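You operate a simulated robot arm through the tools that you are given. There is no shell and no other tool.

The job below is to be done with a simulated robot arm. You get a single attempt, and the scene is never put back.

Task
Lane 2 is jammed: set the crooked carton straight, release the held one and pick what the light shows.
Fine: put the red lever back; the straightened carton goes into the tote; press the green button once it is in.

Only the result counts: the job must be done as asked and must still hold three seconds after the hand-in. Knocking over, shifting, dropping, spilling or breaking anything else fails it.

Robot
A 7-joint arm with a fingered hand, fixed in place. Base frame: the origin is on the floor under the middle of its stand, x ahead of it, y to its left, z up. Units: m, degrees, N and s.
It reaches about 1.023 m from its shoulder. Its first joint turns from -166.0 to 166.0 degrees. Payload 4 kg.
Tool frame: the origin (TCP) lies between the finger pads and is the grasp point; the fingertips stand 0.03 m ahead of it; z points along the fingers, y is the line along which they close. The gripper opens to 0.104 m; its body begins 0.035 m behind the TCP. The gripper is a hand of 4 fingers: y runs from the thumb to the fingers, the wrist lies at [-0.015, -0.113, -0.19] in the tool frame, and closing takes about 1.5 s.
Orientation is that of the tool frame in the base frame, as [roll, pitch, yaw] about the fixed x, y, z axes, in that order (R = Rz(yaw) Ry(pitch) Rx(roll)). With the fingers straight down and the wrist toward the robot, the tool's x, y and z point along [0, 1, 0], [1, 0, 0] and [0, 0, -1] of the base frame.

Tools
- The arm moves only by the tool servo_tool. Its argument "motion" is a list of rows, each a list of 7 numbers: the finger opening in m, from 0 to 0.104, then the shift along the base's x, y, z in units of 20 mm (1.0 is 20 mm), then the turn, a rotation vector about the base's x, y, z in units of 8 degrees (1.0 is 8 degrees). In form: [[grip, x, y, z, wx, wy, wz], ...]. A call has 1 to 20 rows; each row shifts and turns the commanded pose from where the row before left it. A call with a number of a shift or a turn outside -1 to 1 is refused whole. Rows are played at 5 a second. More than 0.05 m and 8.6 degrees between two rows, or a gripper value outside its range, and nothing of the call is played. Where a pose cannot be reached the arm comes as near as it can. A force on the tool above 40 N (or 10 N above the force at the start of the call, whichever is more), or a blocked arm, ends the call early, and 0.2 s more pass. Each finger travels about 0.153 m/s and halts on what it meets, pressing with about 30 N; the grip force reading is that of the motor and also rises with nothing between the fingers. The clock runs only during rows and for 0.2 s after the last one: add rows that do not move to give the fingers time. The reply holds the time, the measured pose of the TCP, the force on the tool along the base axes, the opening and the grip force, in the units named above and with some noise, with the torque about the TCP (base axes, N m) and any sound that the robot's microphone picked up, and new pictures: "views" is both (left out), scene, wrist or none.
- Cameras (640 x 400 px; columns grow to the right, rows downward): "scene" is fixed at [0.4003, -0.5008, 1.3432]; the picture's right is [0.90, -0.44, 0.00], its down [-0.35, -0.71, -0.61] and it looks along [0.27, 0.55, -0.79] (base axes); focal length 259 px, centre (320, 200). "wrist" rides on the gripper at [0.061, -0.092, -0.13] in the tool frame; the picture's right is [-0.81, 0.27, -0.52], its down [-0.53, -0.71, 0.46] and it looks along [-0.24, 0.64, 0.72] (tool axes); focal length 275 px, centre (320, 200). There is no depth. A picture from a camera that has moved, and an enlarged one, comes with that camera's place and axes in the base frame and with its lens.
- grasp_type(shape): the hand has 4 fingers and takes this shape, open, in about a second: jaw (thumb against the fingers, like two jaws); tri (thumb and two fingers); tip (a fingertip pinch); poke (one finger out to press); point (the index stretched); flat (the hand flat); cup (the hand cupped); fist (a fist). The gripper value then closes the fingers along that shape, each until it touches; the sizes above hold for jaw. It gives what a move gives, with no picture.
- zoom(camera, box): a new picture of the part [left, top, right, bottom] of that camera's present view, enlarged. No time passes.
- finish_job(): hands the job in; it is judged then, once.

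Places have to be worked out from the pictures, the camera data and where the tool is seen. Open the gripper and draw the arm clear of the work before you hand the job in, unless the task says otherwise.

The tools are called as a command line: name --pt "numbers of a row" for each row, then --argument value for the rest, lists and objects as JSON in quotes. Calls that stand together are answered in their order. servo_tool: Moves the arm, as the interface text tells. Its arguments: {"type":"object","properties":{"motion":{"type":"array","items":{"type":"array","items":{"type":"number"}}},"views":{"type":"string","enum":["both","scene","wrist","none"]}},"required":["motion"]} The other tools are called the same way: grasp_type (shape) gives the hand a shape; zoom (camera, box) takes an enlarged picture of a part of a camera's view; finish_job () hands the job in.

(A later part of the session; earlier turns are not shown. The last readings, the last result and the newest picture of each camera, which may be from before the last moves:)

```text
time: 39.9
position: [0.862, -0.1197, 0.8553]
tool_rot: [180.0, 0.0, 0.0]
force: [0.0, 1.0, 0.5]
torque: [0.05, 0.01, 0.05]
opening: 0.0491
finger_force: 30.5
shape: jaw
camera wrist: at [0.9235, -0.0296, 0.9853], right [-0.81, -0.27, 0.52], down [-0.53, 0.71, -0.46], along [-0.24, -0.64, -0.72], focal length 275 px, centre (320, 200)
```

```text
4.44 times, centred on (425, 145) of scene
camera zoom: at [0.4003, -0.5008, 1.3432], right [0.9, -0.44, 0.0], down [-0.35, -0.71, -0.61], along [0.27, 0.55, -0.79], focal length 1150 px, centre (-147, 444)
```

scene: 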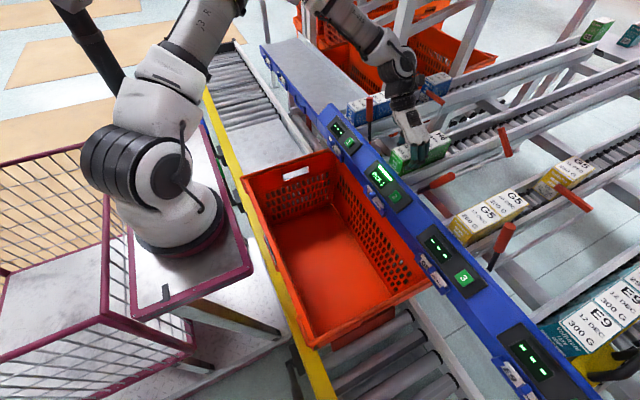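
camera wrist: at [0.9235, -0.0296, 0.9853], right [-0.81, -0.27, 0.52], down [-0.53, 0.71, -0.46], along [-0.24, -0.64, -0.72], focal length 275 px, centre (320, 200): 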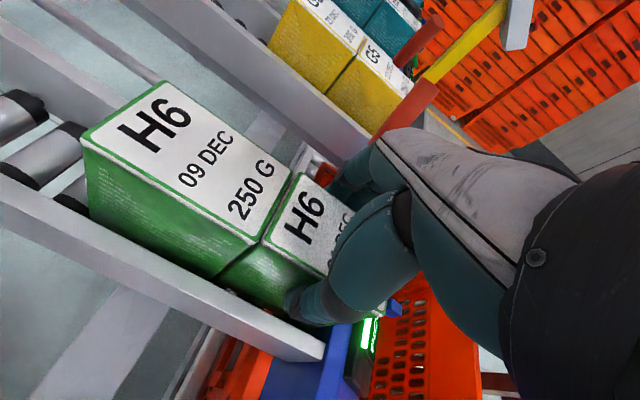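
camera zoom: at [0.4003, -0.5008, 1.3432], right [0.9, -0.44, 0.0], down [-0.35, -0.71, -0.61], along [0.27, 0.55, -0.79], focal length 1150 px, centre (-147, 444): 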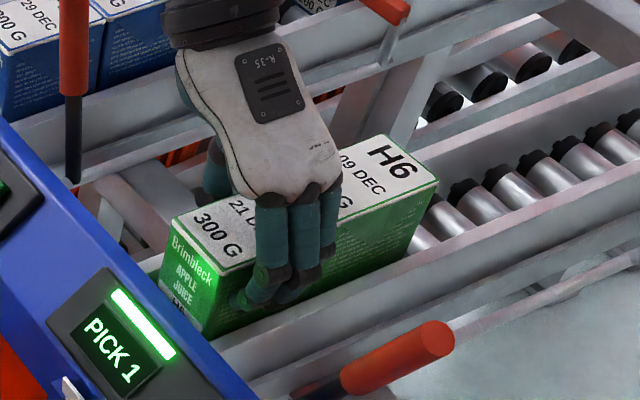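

The grip holds at 0.049 m with 30 N. I lift a few centimetres straight up and check that the second carton stays down.

servo_tool --pt "0.03 0 0 0.3 0 0 0" --pt "0.03 0 0 0.5 0 0 0" --pt "0.03 0 0 0.6 0 0 0" --pt "0.03 0 0 0.6 0 0 0" --pt "0.03 0 0 0 0 0 0" --views "both"

zoom --camera "scene" --box '[380, 90, 480, 190]'

```text
time: 41.1
position: [0.8622, -0.1202, 0.8945]
tool_rot: [-180.0, 0.0, 0.0]
force: [0.0, -0.1, -3.1]
torque: [0.04, 0.0, 0.01]
opening: 0.0489
finger_force: 29.7
shape: jaw
camera wrist: at [0.9235, -0.0291, 1.0255], right [-0.81, -0.28, 0.52], down [-0.53, 0.71, -0.46], along [-0.24, -0.64, -0.72], focal length 275 px, centre (320, 200)
```

scene: 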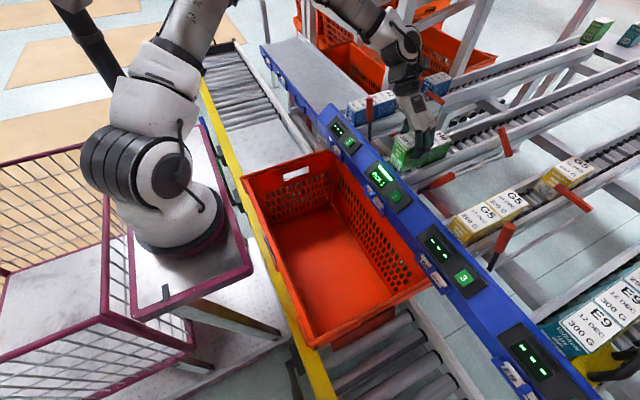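
wrist: 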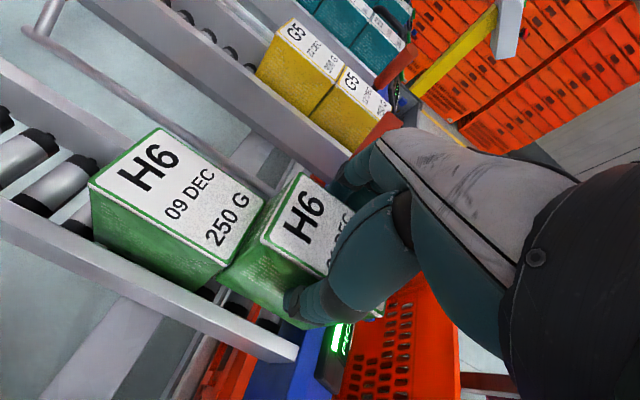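

```text
4.00 times, centred on (430, 140) of scene
camera zoom: at [0.4003, -0.5008, 1.3432], right [0.9, -0.44, 0.0], down [-0.35, -0.71, -0.61], along [0.27, 0.55, -0.79], focal length 1034 px, centre (-120, 440)
```

zoom: 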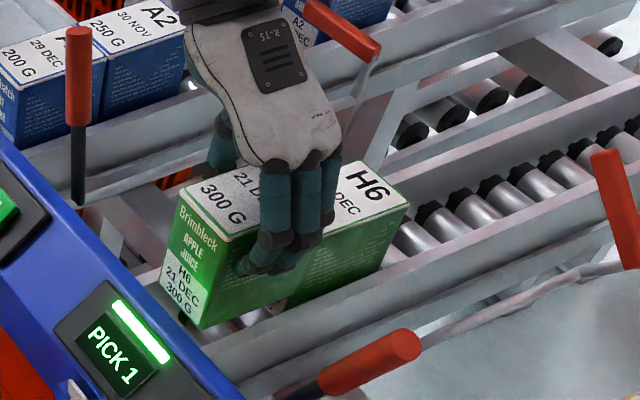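

Only the front carton is coming up (3.1 N load); the second stays flat on the rollers. I continue straight up to clear everything.

servo_tool --pt "0.03 0 0 0.8 0 0 0" --pt "0.03 0 0 0.8 0 0 0" --pt "0.03 0 0 0.8 0 0 0" --pt "0.03 0 0 0.8 0 0 0" --pt "0.03 0 0 0.8 0 0 0" --pt "0.03 0 0 0.8 0 0 0" --pt "0.03 0 0 0.8 0 0 0" --pt "0.03 0 0 0.8 0 0 0" --pt "0.03 0 0 0 0 0 0" --pt "0.03 0 0 0 0 0 0" --views "both"

zoom --camera "scene" --box '[380, 60, 500, 190]'

zoom --camera "scene" --box '[230, 140, 450, 350]'

```text
time: 43.3
position: [0.8618, -0.1198, 1.0219]
tool_rot: [179.9, 0.0, 0.0]
force: [0.0, 0.0, -1.8]
torque: [-0.01, -0.01, 0.01]
opening: 0.0488
finger_force: 30.2
shape: jaw
camera wrist: at [0.9239, -0.0288, 1.1538], right [-0.81, -0.27, 0.52], down [-0.53, 0.71, -0.46], along [-0.24, -0.64, -0.72], focal length 275 px, centre (320, 200)
```

scene: 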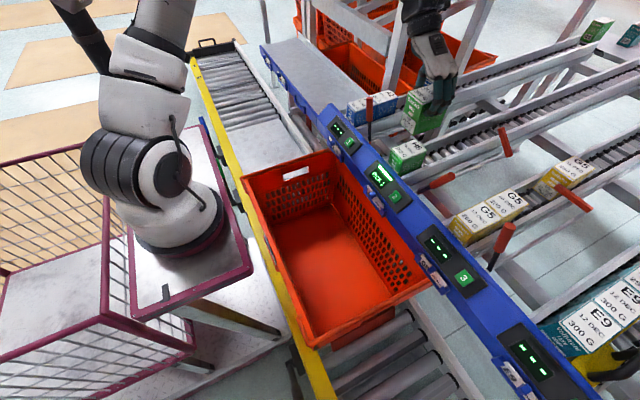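
wrist: 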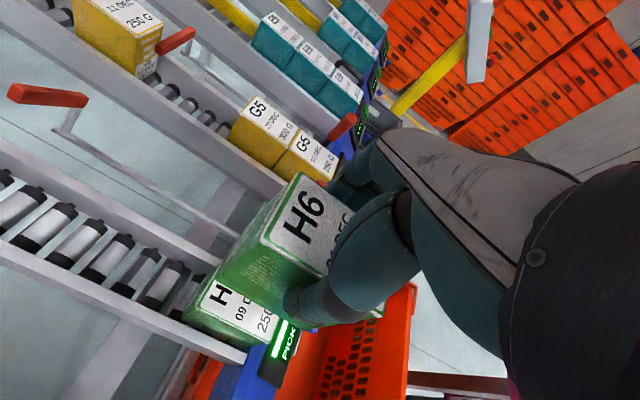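

```text
3.08 times, centred on (440, 125) of scene
camera zoom: at [0.4003, -0.5008, 1.3432], right [0.9, -0.44, 0.0], down [-0.35, -0.71, -0.61], along [0.27, 0.55, -0.79], focal length 796 px, centre (-49, 431)
```

zoom: 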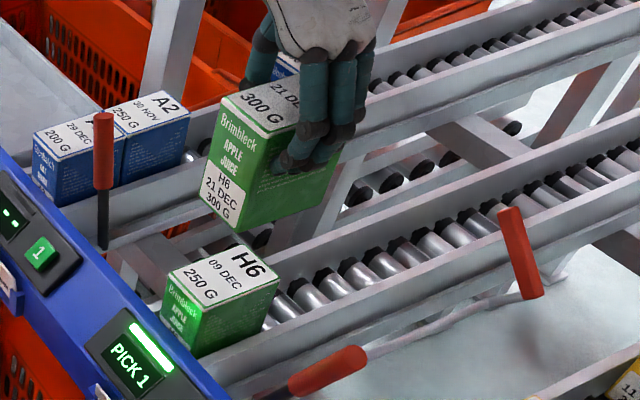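

```text
1.90 times, centred on (340, 245) of scene
camera zoom: at [0.4003, -0.5008, 1.3432], right [0.9, -0.44, 0.0], down [-0.35, -0.71, -0.61], along [0.27, 0.55, -0.79], focal length 493 px, centre (282, 114)
```

zoom: 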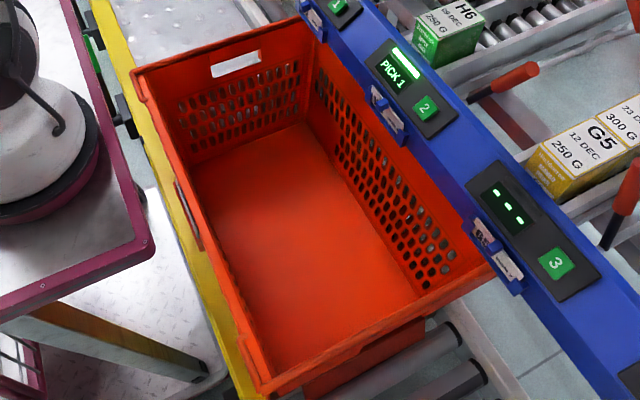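

The second H6 carton rolled to the front and stands straight, and the first is held securely. I carry it back over the tote at constant height and look for the rim and floor.

servo_tool --pt "0.03 -0.5 0 0 0 0 0" --pt "0.03 -1 0 0 0 0 0" --pt "0.03 -1 0 0 0 0 0" --pt "0.03 -1 -0.1 0 0 0 0" --pt "0.03 -1 -0.1 0 0 0 0" --pt "0.03 -1 -0.1 0 0 0 0" --pt "0.03 -1 -0.1 0 0 0 0" --pt "0.03 -1 -0.1 0 0 0 0" --pt "0.03 -1 -0.1 0 0 0 0" --pt "0.03 -1 -0.1 0 0 0 0" --pt "0.03 -1 -0.1 0 0 0 0" --pt "0.03 -1 -0.1 0 0 0 0" --pt "0.03 -1 -0.1 0 0 0 0" --pt "0.03 -1 -0.1 0 0 0 0" --pt "0.03 -0.7 -0.1 0 0 0 0" --pt "0.03 0 0 0 0 0 0" --views "both"

zoom --camera "scene" --box '[230, 80, 450, 350]'

```text
time: 46.7
position: [0.5779, -0.1459, 1.0219]
tool_rot: [-178.8, 0.1, -0.2]
force: [-0.1, 0.0, -2.7]
torque: [-0.01, 0.03, 0.0]
opening: 0.0488
finger_force: 30.0
shape: jaw
camera wrist: at [0.6402, -0.0571, 1.1536], right [-0.81, -0.28, 0.51], down [-0.53, 0.73, -0.44], along [-0.25, -0.63, -0.74], focal length 275 px, centre (320, 200)
```

scene: 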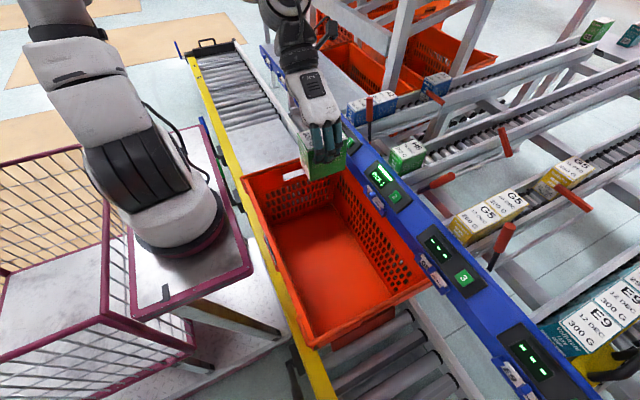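
wrist: 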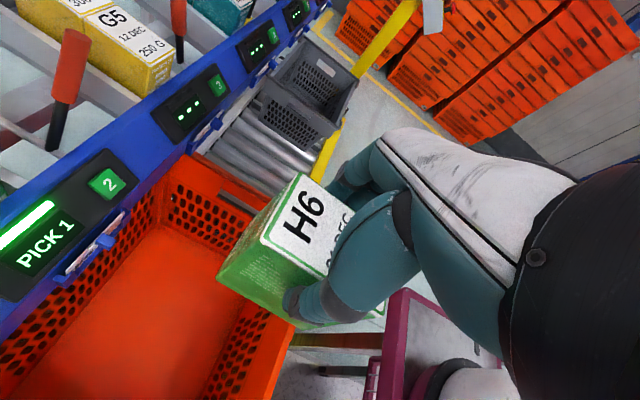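

```text
1.48 times, centred on (340, 215) of scene
camera zoom: at [0.4003, -0.5008, 1.3432], right [0.9, -0.44, 0.0], down [-0.35, -0.71, -0.61], along [0.27, 0.55, -0.79], focal length 383 px, centre (290, 178)
```

zoom: 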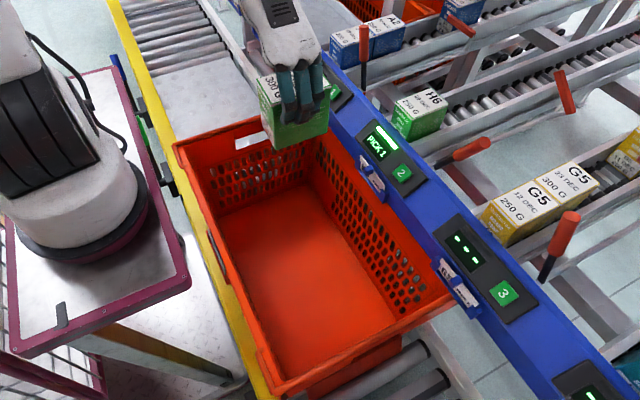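

I zoom in to locate the tote's rim and floor from both cameras before lowering.

zoom --camera "wrist" --box '[0, 130, 320, 400]'

zoom --camera "scene" --box '[230, 140, 450, 360]'

```text
1.48 times, centred on (160, 265) of wrist
camera zoom: at [0.6402, -0.0571, 1.1536], right [-0.81, -0.28, 0.51], down [-0.53, 0.73, -0.44], along [-0.25, -0.63, -0.74], focal length 408 px, centre (557, 104)
```

zoom: 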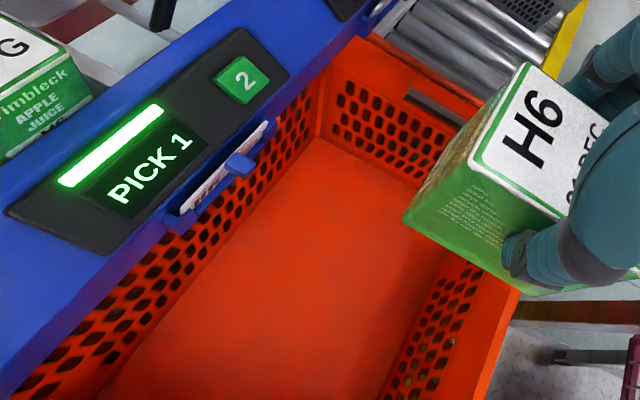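

```text
1.82 times, centred on (340, 250) of scene
camera zoom: at [0.4003, -0.5008, 1.3432], right [0.9, -0.44, 0.0], down [-0.35, -0.71, -0.61], along [0.27, 0.55, -0.79], focal length 470 px, centre (284, 109)
```

zoom: 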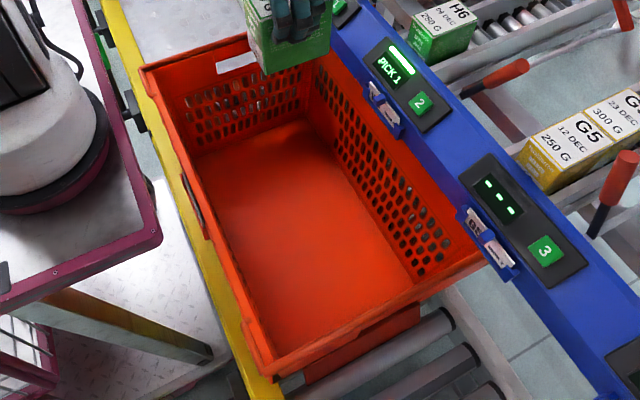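

Tracing the floor–wall lines in both views gives a tote floor at z ≈ 0.3, rim ≈ 0.60, and interior about x 0.46–0.78, y -0.38 to 0.17. I centre the carton at about (0.62, -0.12) and come down to z ≈ 0.82 to re-check.

servo_tool --pt "0.03 0.3 0.2 -0.5 0 0 0" --pt "0.03 0.3 0.2 -1 0 0 0" --pt "0.03 0.3 0.2 -1 0 0 0" --pt "0.03 0.3 0.2 -1 0 0 0" --pt "0.03 0.3 0.2 -1 0 0 0" --pt "0.03 0.3 0.2 -1 0 0 0" --pt "0.03 0.3 0.1 -1 0 0 0" --pt "0.03 0 0 -1 0 0 0" --pt "0.03 0 0 -1 0 0 0" --pt "0.03 0 0 -1 0 0 0" --pt "0.03 0 0 -0.5 0 0 0" --pt "0.03 0 0 0 0 0 0" --views "both"

zoom --camera "wrist" --box '[0, 130, 400, 400]'

zoom --camera "scene" --box '[230, 60, 450, 360]'

```text
time: 49.3
position: [0.6196, -0.1204, 0.8235]
tool_rot: [-179.9, 0.1, -0.2]
force: [0.6, 0.7, -1.8]
torque: [-0.02, -0.01, -0.01]
opening: 0.0488
finger_force: 30.2
shape: jaw
camera wrist: at [0.6816, -0.0289, 0.9536], right [-0.81, -0.27, 0.52], down [-0.53, 0.72, -0.45], along [-0.25, -0.64, -0.73], focal length 275 px, centre (320, 200)
```

scene: 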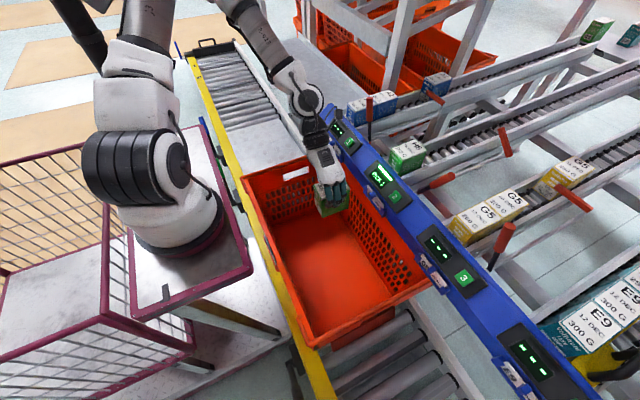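
wrist: 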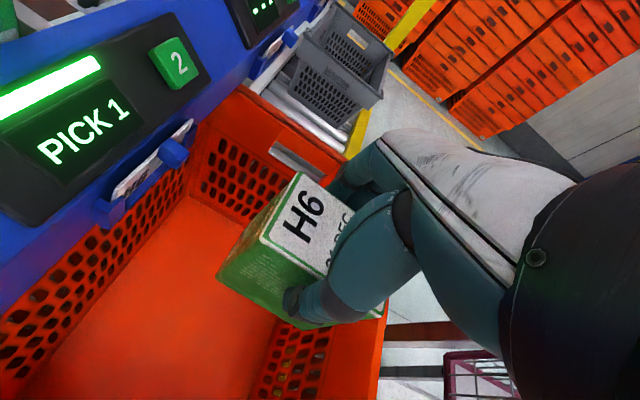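

```text
1.48 times, centred on (200, 265) of wrist
camera zoom: at [0.6816, -0.0289, 0.9536], right [-0.81, -0.27, 0.52], down [-0.53, 0.72, -0.45], along [-0.25, -0.64, -0.73], focal length 408 px, centre (498, 104)
```

zoom: 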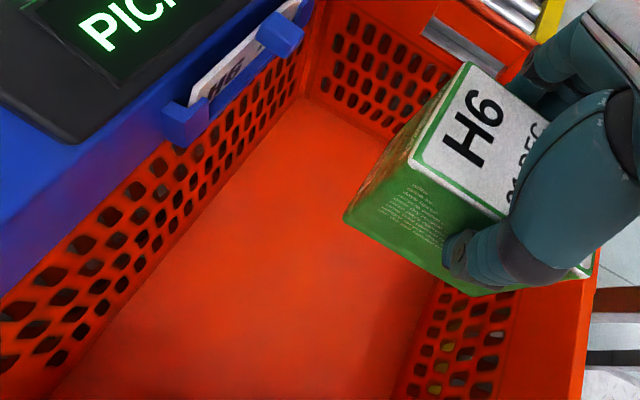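

```text
1.33 times, centred on (340, 210) of scene
camera zoom: at [0.4003, -0.5008, 1.3432], right [0.9, -0.44, 0.0], down [-0.35, -0.71, -0.61], along [0.27, 0.55, -0.79], focal length 345 px, centre (293, 187)
```

zoom: 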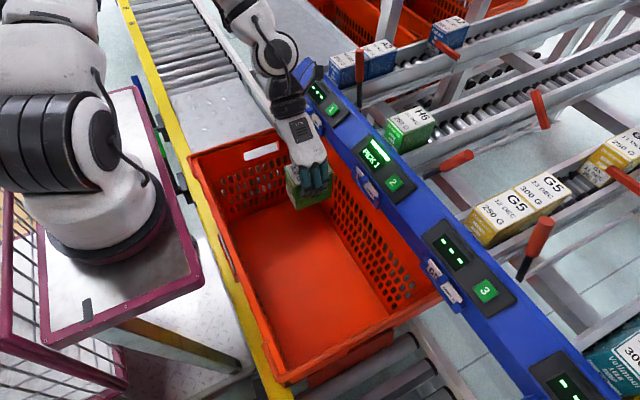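

The orientation is steady and the carton hangs over the middle of the tote; the new view again gives a floor height of about 0.29–0.31. I go down to z ≈ 0.56 and look again.

servo_tool --pt "0.03 0 0 -0.8 0 0 0" --pt "0.03 0 0 -1 0 0 0" --pt "0.03 0 0 -1 0 0 0" --pt "0.03 0 0 -1 0 0 0" --pt "0.03 0 0 -1 0 0 0" --pt "0.03 0 0 -1 0 0 0" --pt "0.03 0 0 -1 0 0 0" --pt "0.03 0 0 -1 0 0 0" --pt "0.03 0 0 -1 0 0 0" --pt "0.03 0 0 -1 0 0 0" --pt "0.03 0 0 -1 0 0 0" --pt "0.03 0 0 -1 0 0 0" --pt "0.03 0 0 -0.8 0 0 0" --pt "0.03 0 0 -0.6 0 0 0" --pt "0.03 0 0 0 0 0 0" --views "both"

zoom --camera "scene" --box '[230, 60, 450, 360]'

```text
time: 52.5
position: [0.6201, -0.1192, 0.5586]
tool_rot: [-180.0, 0.0, 0.0]
force: [-0.7, 0.4, -2.6]
torque: [0.0, 0.01, -0.01]
opening: 0.0486
finger_force: 30.0
shape: jaw
camera wrist: at [0.6815, -0.027, 0.6893], right [-0.81, -0.27, 0.52], down [-0.53, 0.71, -0.46], along [-0.24, -0.64, -0.72], focal length 275 px, centre (320, 200)
```

scene: 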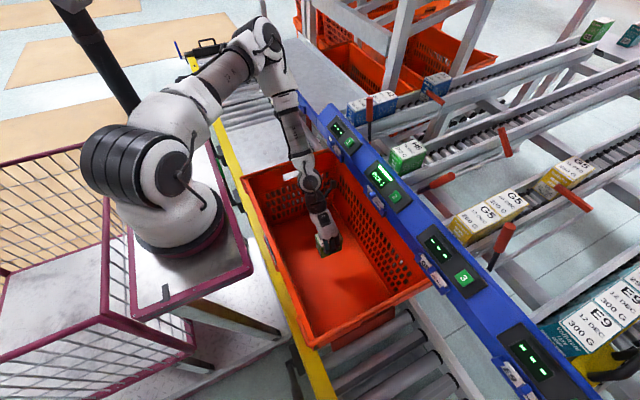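
wrist: 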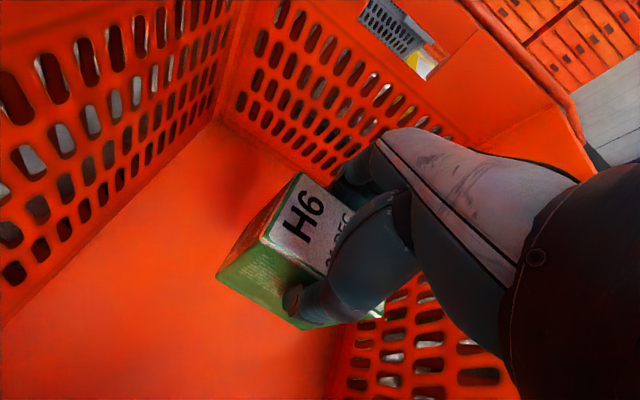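

```text
1.33 times, centred on (340, 210) of scene
camera zoom: at [0.4003, -0.5008, 1.3432], right [0.9, -0.44, 0.0], down [-0.35, -0.71, -0.61], along [0.27, 0.55, -0.79], focal length 345 px, centre (293, 187)
```

zoom: 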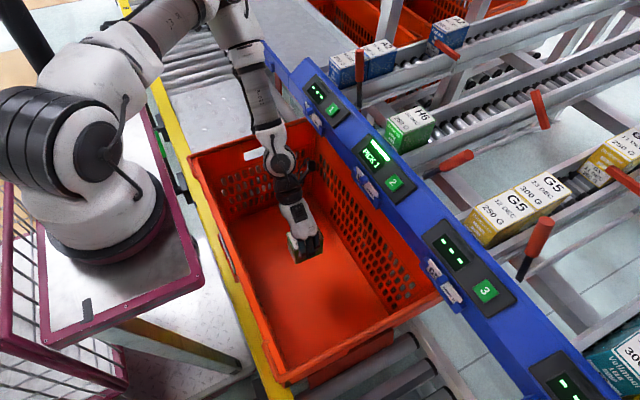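

The arm and hand are inside the tote's opening with good clearance to every wall. I lower another 13 cm and then re-check the gap to the floor.

servo_tool --pt "0.03 0 0 -0.6 0 0 0" --pt "0.03 0 0 -0.8 0 0 0" --pt "0.03 0 0 -0.8 0 0 0" --pt "0.03 0 0 -0.8 0 0 0" --pt "0.03 0 0 -0.8 0 0 0" --pt "0.03 0 0 -0.8 0 0 0" --pt "0.03 0 0 -0.8 0 0 0" --pt "0.03 0 0 -0.6 0 0 0" --pt "0.03 0 0 -0.5 0 0 0" --pt "0.03 0 0 0 0 0 0" --views "both"

zoom --camera "scene" --box '[260, 160, 400, 320]'

```text
time: 54.7
position: [0.6208, -0.1193, 0.4299]
tool_rot: [-180.0, 0.0, 0.0]
force: [0.2, -0.8, -2.3]
torque: [0.01, 0.02, -0.03]
opening: 0.0487
finger_force: 29.8
shape: jaw
camera wrist: at [0.6814, -0.0272, 0.5596], right [-0.81, -0.27, 0.52], down [-0.53, 0.71, -0.46], along [-0.24, -0.64, -0.72], focal length 275 px, centre (320, 200)
```

scene: 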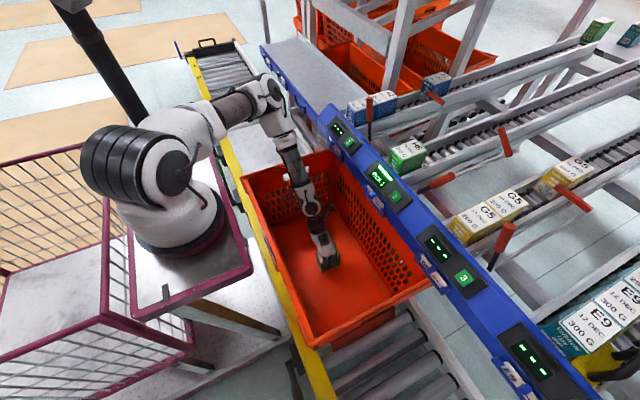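
wrist: 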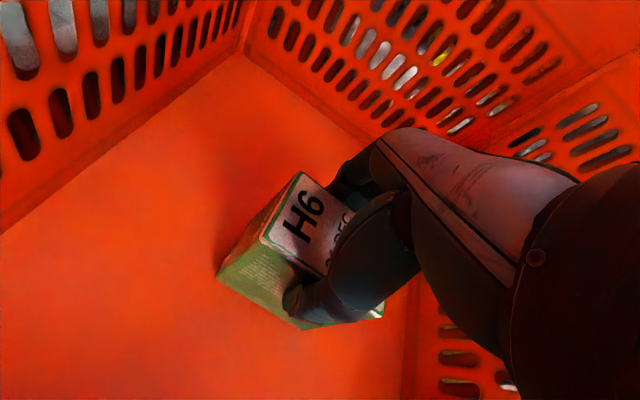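

```text
2.50 times, centred on (330, 240) of scene
camera zoom: at [0.4003, -0.5008, 1.3432], right [0.9, -0.44, 0.0], down [-0.35, -0.71, -0.61], along [0.27, 0.55, -0.79], focal length 647 px, centre (295, 100)
```

zoom: 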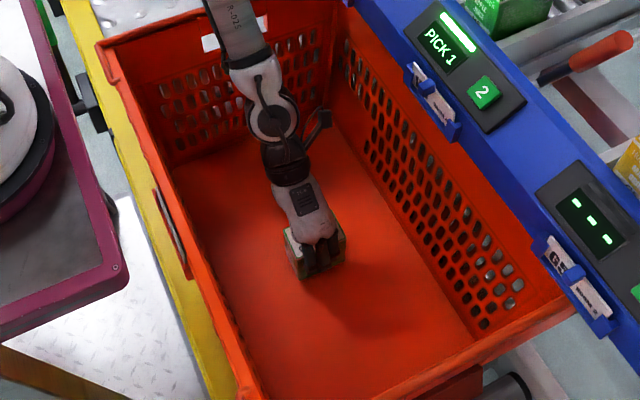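

The floor now measures about 0.32, so the carton's bottom (~0.35) has roughly 3 cm to go. I continue down in small steps watching the force.

servo_tool --pt "0.03 0 0 -0.25 0 0 0" --pt "0.03 0 0 -0.25 0 0 0" --pt "0.03 0 0 -0.2 0 0 0" --pt "0.03 0 0 -0.2 0 0 0" --pt "0.03 0 0 0 0 0 0" --views "none"

```text
time: 55.8
position: [0.621, -0.1221, 0.4148]
tool_rot: [179.7, -0.3, -0.1]
force: [-1.9, -1.2, 24.7]
torque: [0.12, 0.06, 0.06]
opening: 0.0504
finger_force: 30.3
shape: jaw
stopped in row 5: the force on the tool passed its limit at 43 N (the readings are from after the stop); the commanded pose is now the measured one
```

The carton has touched the floor and the move stopped on force. I ease up by 3 mm to relieve the pressure before opening.

servo_tool --pt "0.03 0 0 0.1 0 0 0" --pt "0.03 0 0 0.05 0 0 0" --pt "0.03 0 0 0 0 0 0" --views "both"

zoom --camera "scene" --box '[290, 200, 370, 290]'

```text
time: 56.5
position: [0.6201, -0.1197, 0.4165]
tool_rot: [179.9, -0.1, -0.1]
force: [-0.7, 0.5, 4.4]
torque: [0.12, -0.01, 0.0]
opening: 0.0502
finger_force: 30.3
shape: jaw
camera wrist: at [0.6823, -0.028, 0.5463], right [-0.81, -0.27, 0.52], down [-0.53, 0.71, -0.46], along [-0.24, -0.65, -0.72], focal length 275 px, centre (320, 200)
```

scene: 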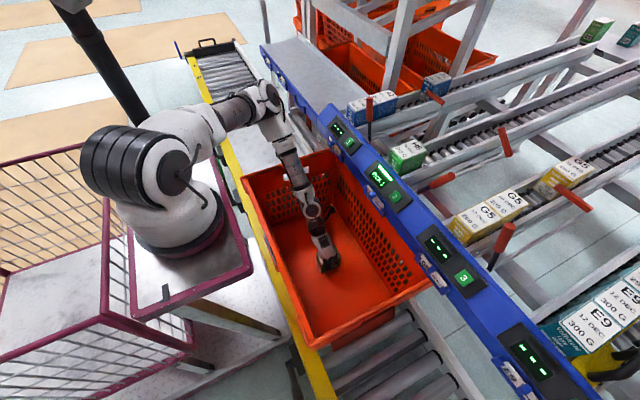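
wrist: 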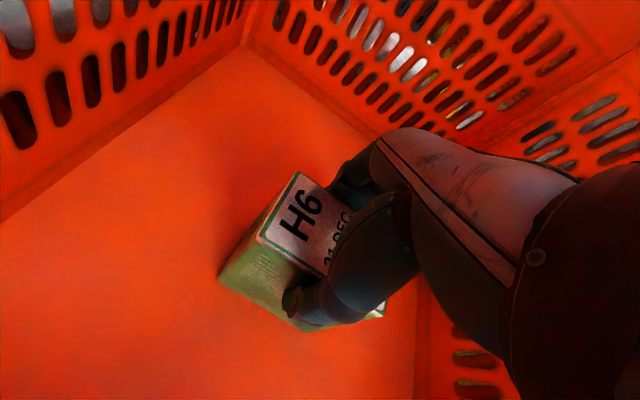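

```text
4.44 times, centred on (330, 245) of scene
camera zoom: at [0.4003, -0.5008, 1.3432], right [0.9, -0.44, 0.0], down [-0.35, -0.71, -0.61], along [0.27, 0.55, -0.79], focal length 1150 px, centre (276, 0)
```

zoom: 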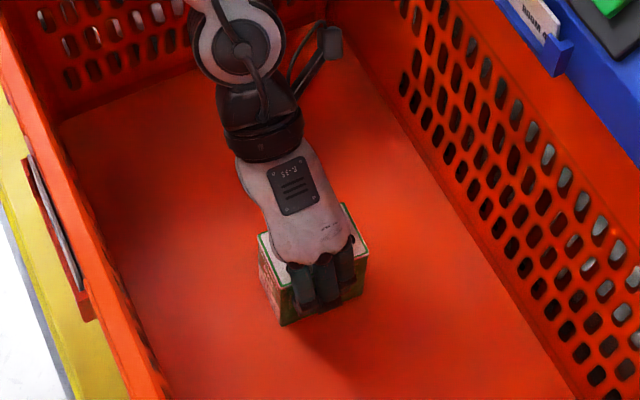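

The force is down to about 4 N and the carton stands on the tote floor. I open the hand gradually.

servo_tool --pt "0.052 0 0 0 0 0 0" --pt "0.06 0 0 0 0 0 0" --pt "0.07 0 0 0 0 0 0" --pt "0.08 0 0 0 0 0 0" --pt "0.095 0 0 0 0 0 0" --pt "0.104 0 0 0 0 0 0" --pt "0.104 0 0 0 0 0 0" --pt "0.104 0 0 0 0 0 0" --views "both"

zoom --camera "scene" --box '[290, 200, 370, 290]'

```text
time: 58.4
position: [0.621, -0.1216, 0.4168]
tool_rot: [179.7, -0.2, -0.1]
force: [0.1, 0.9, -0.5]
torque: [0.02, 0.0, -0.01]
opening: 0.0959
finger_force: 0.1
shape: jaw
camera wrist: at [0.6824, -0.0282, 0.5464], right [-0.81, -0.27, 0.52], down [-0.53, 0.71, -0.46], along [-0.24, -0.65, -0.72], focal length 275 px, centre (320, 200)
```

scene: 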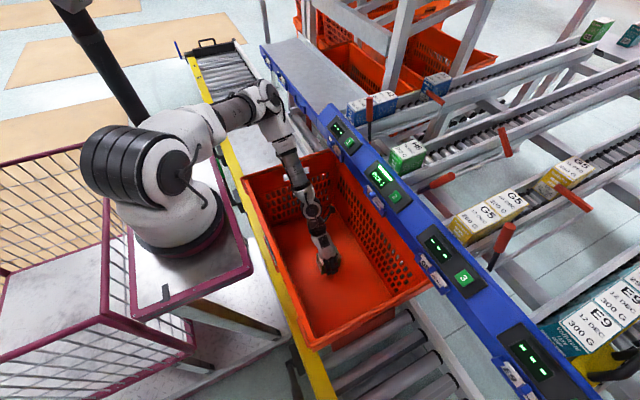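
wrist: 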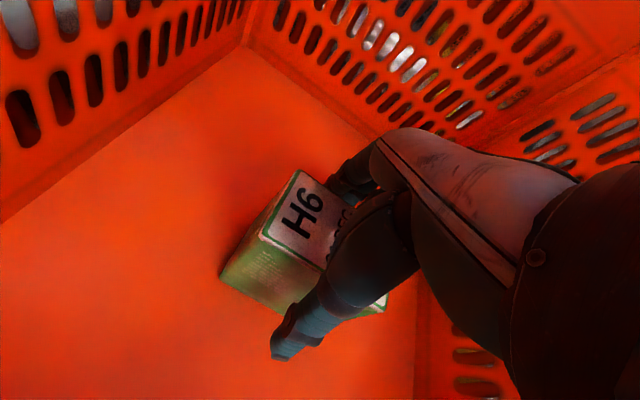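

```text
4.44 times, centred on (330, 245) of scene
camera zoom: at [0.4003, -0.5008, 1.3432], right [0.9, -0.44, 0.0], down [-0.35, -0.71, -0.61], along [0.27, 0.55, -0.79], focal length 1150 px, centre (276, 0)
```

zoom: 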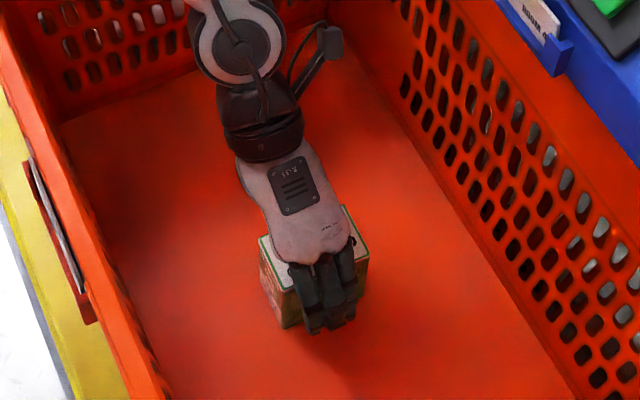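

The carton stands free and upright on the tote floor. I raise the hand straight up out of the tote.

servo_tool --pt "0.104 0 0 0.3 0 0 0" --pt "0.104 0 0 0.5 0 0 0" --pt "0.104 0 0 0.7 0 0 0" --pt "0.104 0 0 1 0 0 0" --pt "0.104 0 0 1 0 0 0" --pt "0.104 0 0 1 0 0 0" --pt "0.104 0 0 1 0 0 0" --pt "0.104 0 0 1 0 0 0" --pt "0.104 0 0 1 0 0 0" --pt "0.104 0 0 1 0 0 0" --pt "0.104 0 0 1 0 0 0" --pt "0.104 0 0 1 0 0 0" --pt "0.104 0 0 1 0 0 0" --pt "0.104 0 0 1 0 0 0" --pt "0.104 0 0 1 0 0 0" --pt "0.104 0 0 1 0 0 0" --pt "0.104 0 0 1 0 0 0" --pt "0.104 0 0 1 0 0 0" --pt "0.104 0 0 0 0 0 0" --views "both"

zoom --camera "scene" --box '[270, 180, 390, 300]'

```text
time: 62.4
position: [0.6205, -0.1199, 0.7466]
tool_rot: [179.8, -0.3, -0.2]
force: [0.3, 0.1, -0.3]
torque: [-0.01, 0.0, 0.04]
opening: 0.0959
finger_force: 0.1
shape: jaw
camera wrist: at [0.6826, -0.0278, 0.8769], right [-0.81, -0.27, 0.52], down [-0.53, 0.71, -0.46], along [-0.24, -0.65, -0.72], focal length 275 px, centre (320, 200)
```

scene: 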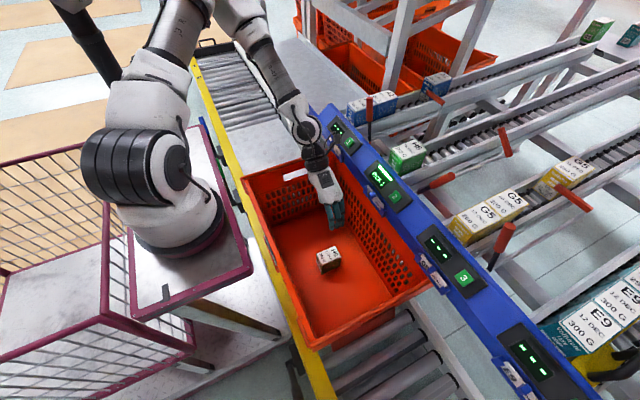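
wrist: 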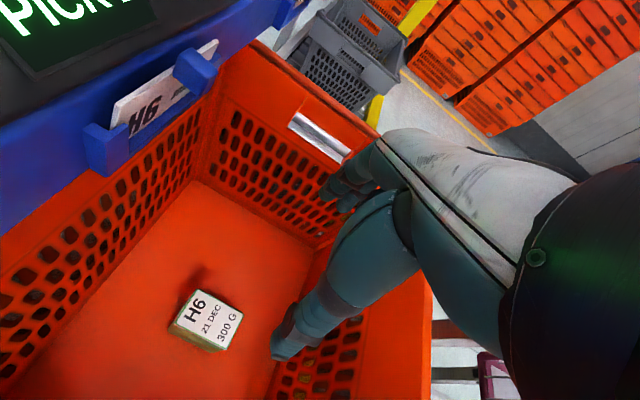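

```text
3.33 times, centred on (330, 240) of scene
camera zoom: at [0.4003, -0.5008, 1.3432], right [0.9, -0.44, 0.0], down [-0.35, -0.71, -0.61], along [0.27, 0.55, -0.79], focal length 862 px, centre (287, 67)
```

zoom: 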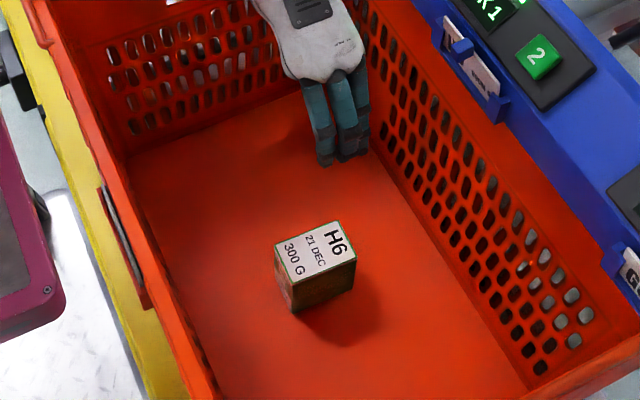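

The H6 300 g carton stands upright in the tote. Next I put the lever back: I rise to z ≈ 1.02 with the hand open and clear.

servo_tool --pt "0.104 0 0 1 0 0 0" --pt "0.104 0 0 1 0 0 0" --pt "0.104 0 0 1 0 0 0" --pt "0.104 0 0 1 0 0 0" --pt "0.104 0 0 1 0 0 0" --pt "0.104 0 0 1 0 0 0" --pt "0.104 0 0 1 0 0 0" --pt "0.104 0 0 1 0 0 0" --pt "0.104 0 0 1 0 0 0" --pt "0.104 0 0 1 0 0 0" --pt "0.104 0 0 1 0 0 0" --pt "0.104 0 0 1 0 0 0" --pt "0.104 0 0 1 0 0 0" --pt "0.104 0 0 1 0 0 0" --pt "0.104 0 0 0 0 0 0" --views "scene"

```text
time: 64.4
position: [0.6137, -0.1751, 0.9298]
tool_rot: [179.2, -0.1, -8.9]
force: [0.3, -0.1, -0.2]
torque: [-0.01, -0.01, 0.0]
opening: 0.096
finger_force: 0.0
shape: jaw
stopped in row 10: the arm was blocked; the commanded pose is now the measured one
```

scene: 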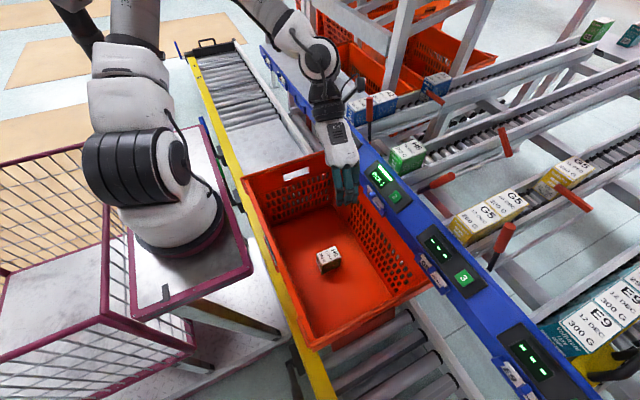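

The arm reported a block with no force, which looks like a joint limit in this turned posture, since the hand drifted in yaw. I turn the hand back toward its original yaw here, above the tote, where there is free space.

servo_tool --pt "0.104 0 0 0 0 0 0.6" --pt "0.104 0 0 0 0 0 0.9" --pt "0.104 0 0 0 0 0 0.9" --pt "0.104 0 0 0 0 0 0.9" --pt "0.104 0 0 0 0 0 0.9" --pt "0.104 0 0 0 0 0 0.9" --pt "0.104 0 0 0 0 0 0.9" --pt "0.104 0 0 0 0 0 0" --views "both"

```text
time: 66.2
position: [0.6509, -0.1726, 0.9396]
tool_rot: [179.4, -0.1, 39.3]
force: [-0.1, 0.6, 0.4]
torque: [-0.01, 0.04, -0.02]
opening: 0.0959
finger_force: 0.1
shape: jaw
out of reach, approached as far as the arm can: row 4, 5, 6, 7
camera wrist: at [0.6396, -0.0619, 1.0701], right [-0.46, -0.72, 0.52], down [-0.86, 0.21, -0.46], along [0.22, -0.66, -0.72], focal length 275 px, centre (320, 200)
```

scene: 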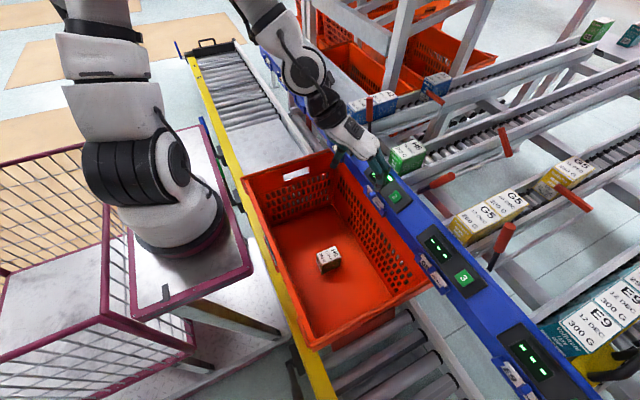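
wrist: 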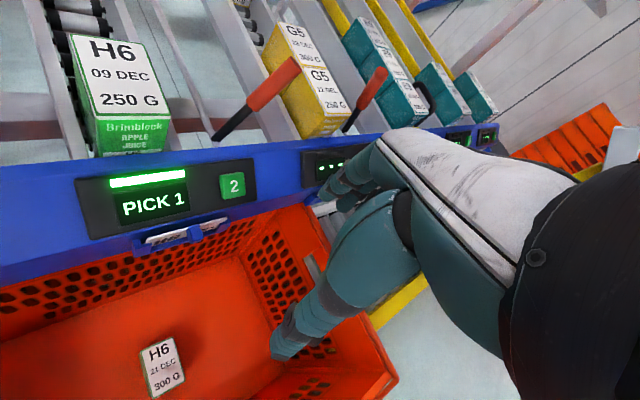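

The arm works best farther out, as at the start pose. I move it forward and up to about (0.73, -0.17, 1.04) while finishing the turn back to the original yaw.

servo_tool --pt "0.104 0.7 0 0.6 0 0 0.5" --pt "0.104 0.7 0 0.6 0 0 0.7" --pt "0.104 0.7 0 0.6 0 0 0.8" --pt "0.104 0.7 0 0.6 0 0 0.8" --pt "0.104 0.7 0 0.6 0 0 0.8" --pt "0.104 0.7 0 0.6 0 0 0.8" --pt "0.104 0.6 0 0.6 0 0 0.8" --pt "0.104 0.6 0 0.6 0 0 0.8" --pt "0.104 0 0 0 0 0 0" --views "both"

```text
time: 68.2
position: [0.7592, -0.1706, 1.0366]
tool_rot: [179.4, -0.3, 87.4]
force: [0.8, -0.5, 0.1]
torque: [0.03, -0.01, 0.01]
opening: 0.096
finger_force: 0.1
shape: jaw
camera wrist: at [0.669, -0.1061, 1.1663], right [0.23, -0.82, 0.52], down [-0.73, -0.5, -0.47], along [0.64, -0.27, -0.72], focal length 275 px, centre (320, 200)
```

scene: 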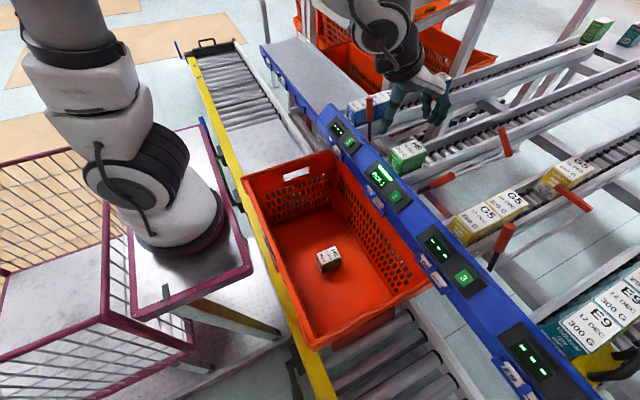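
wrist: 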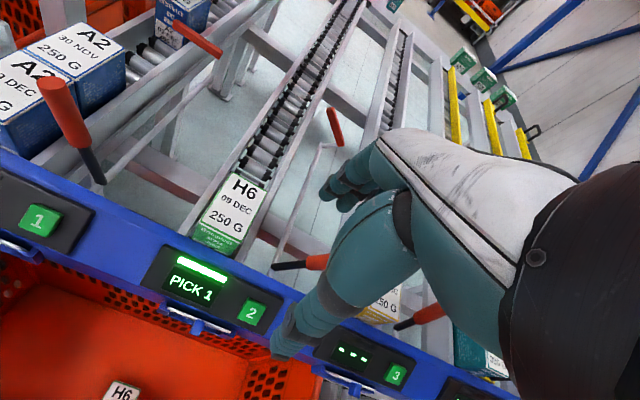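

The arm is back in a good posture at yaw 87°, and all cartons are undisturbed. I close the hand and move to the outer side of the tilted lever, to about (0.846, -0.33, 1.03).

servo_tool --pt "0.08 0.54 -1 0 0 0 0.1" --pt "0.06 0.54 -1 0 0 0 0.1" --pt "0.04 0.54 -1 0 0 0 0.12" --pt "0.02 0.54 -1 0 0 0 0" --pt "0.0 0.54 -1 0 0 0 0" --pt "0.0 0.54 -1 0 0 0 0" --pt "0.0 0.54 -1 0 0 0 0" --pt "0.0 0.54 -1 0 0 0 0" --pt "0.0 0 0 0 0 0 0" --pt "0.0 0 0 0 0 0 0" --views "both"

zoom --camera "scene" --box '[390, 90, 530, 220]'

zoom --camera "wrist" --box '[120, 120, 400, 400]'

```text
time: 70.4
position: [0.8465, -0.3325, 1.0358]
tool_rot: [179.3, -0.1, 89.7]
force: [-0.3, -0.2, 0.3]
torque: [0.0, -0.02, 0.0]
opening: 0.0001
finger_force: 30.2
shape: tri
camera wrist: at [0.7535, -0.2718, 1.1657], right [0.27, -0.81, 0.52], down [-0.71, -0.53, -0.46], along [0.65, -0.24, -0.72], focal length 275 px, centre (320, 200)
```

scene: 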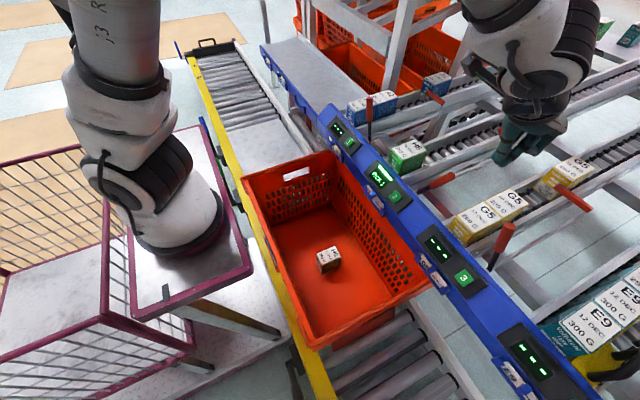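
wrist: 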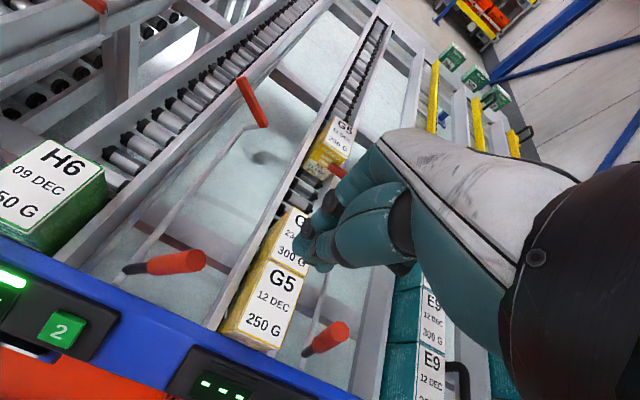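

```text
3.08 times, centred on (460, 155) of scene
camera zoom: at [0.4003, -0.5008, 1.3432], right [0.9, -0.44, 0.0], down [-0.35, -0.71, -0.61], along [0.27, 0.55, -0.79], focal length 796 px, centre (-111, 338)
```

zoom: 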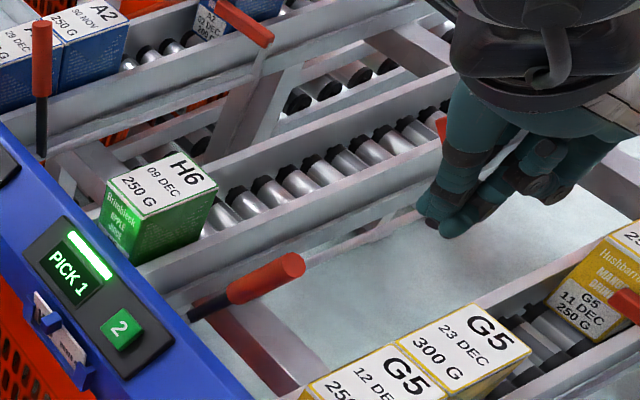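

```text
1.43 times, centred on (260, 260) of wrist
camera zoom: at [0.7535, -0.2718, 1.1657], right [0.27, -0.81, 0.52], down [-0.71, -0.53, -0.46], along [0.65, -0.24, -0.72], focal length 393 px, centre (406, 114)
```

zoom: 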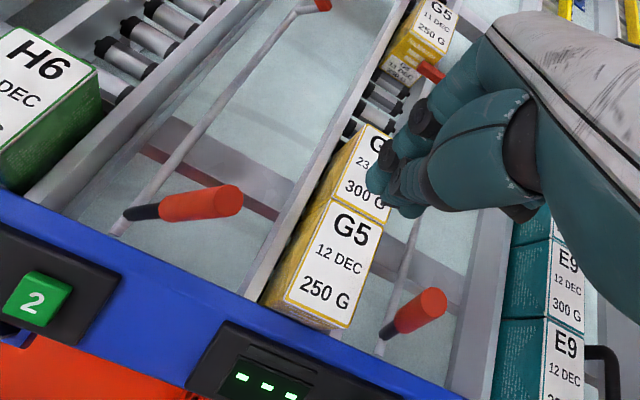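

The lever's top is at about (0.845, -0.272, 0.906) and the G5 cartons start at y ≈ -0.333 with tops ≈ 0.86. I lower the closed hand on the outer side to TCP z ≈ 0.92, the height that cleared a carton top before, and check.

servo_tool --pt "0.0 0 -0.1 -0.8 0 0 0" --pt "0.0 0 -0.1 -1 0 0 0" --pt "0.0 0 0 -1 0 0 0" --pt "0.0 0 0 -1 0 0 0" --pt "0.0 0 0 -1 0 0 0" --pt "0.0 0 0 -0.7 0 0 0" --pt "0.0 0 0 0 0 0 0" --views "both"

zoom --camera "scene" --box '[390, 100, 530, 220]'

zoom --camera "wrist" --box '[120, 120, 400, 400]'

```text
time: 72.0
position: [0.8457, -0.3365, 0.9266]
tool_rot: [179.3, -0.3, 89.8]
force: [0.3, -0.1, 0.5]
torque: [-0.01, 0.0, 0.04]
opening: 0.0
finger_force: 30.7
shape: tri
camera wrist: at [0.7533, -0.2755, 1.0557], right [0.27, -0.81, 0.52], down [-0.71, -0.53, -0.47], along [0.65, -0.24, -0.72], focal length 275 px, centre (320, 200)
```

scene: 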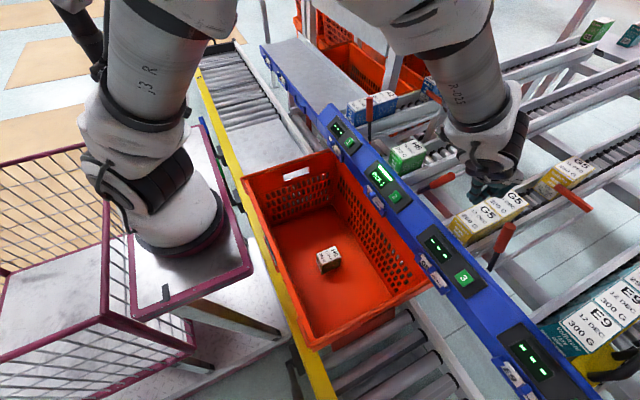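
wrist: 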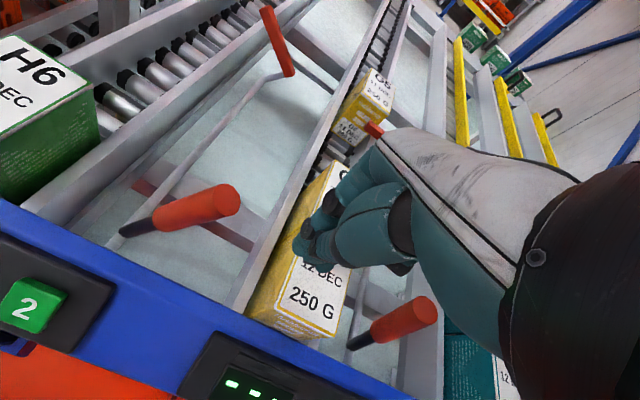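

```text
3.33 times, centred on (460, 160) of scene
camera zoom: at [0.4003, -0.5008, 1.3432], right [0.9, -0.44, 0.0], down [-0.35, -0.71, -0.61], along [0.27, 0.55, -0.79], focal length 862 px, centre (-147, 333)
```

zoom: 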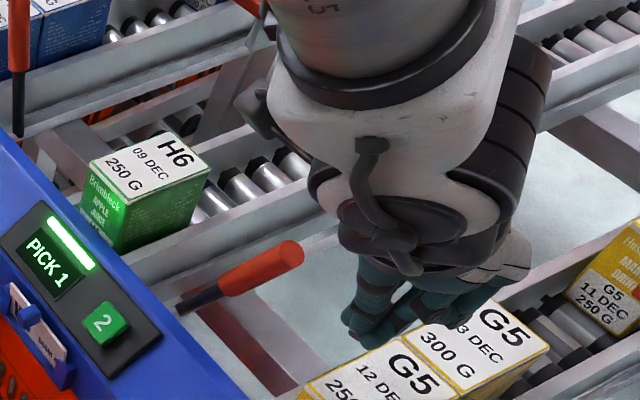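

```text
1.43 times, centred on (260, 260) of wrist
camera zoom: at [0.7533, -0.2755, 1.0557], right [0.27, -0.81, 0.52], down [-0.71, -0.53, -0.47], along [0.65, -0.24, -0.72], focal length 393 px, centre (406, 114)
```

zoom: 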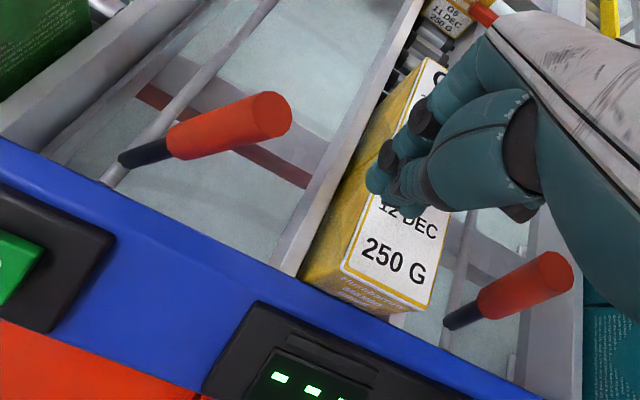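

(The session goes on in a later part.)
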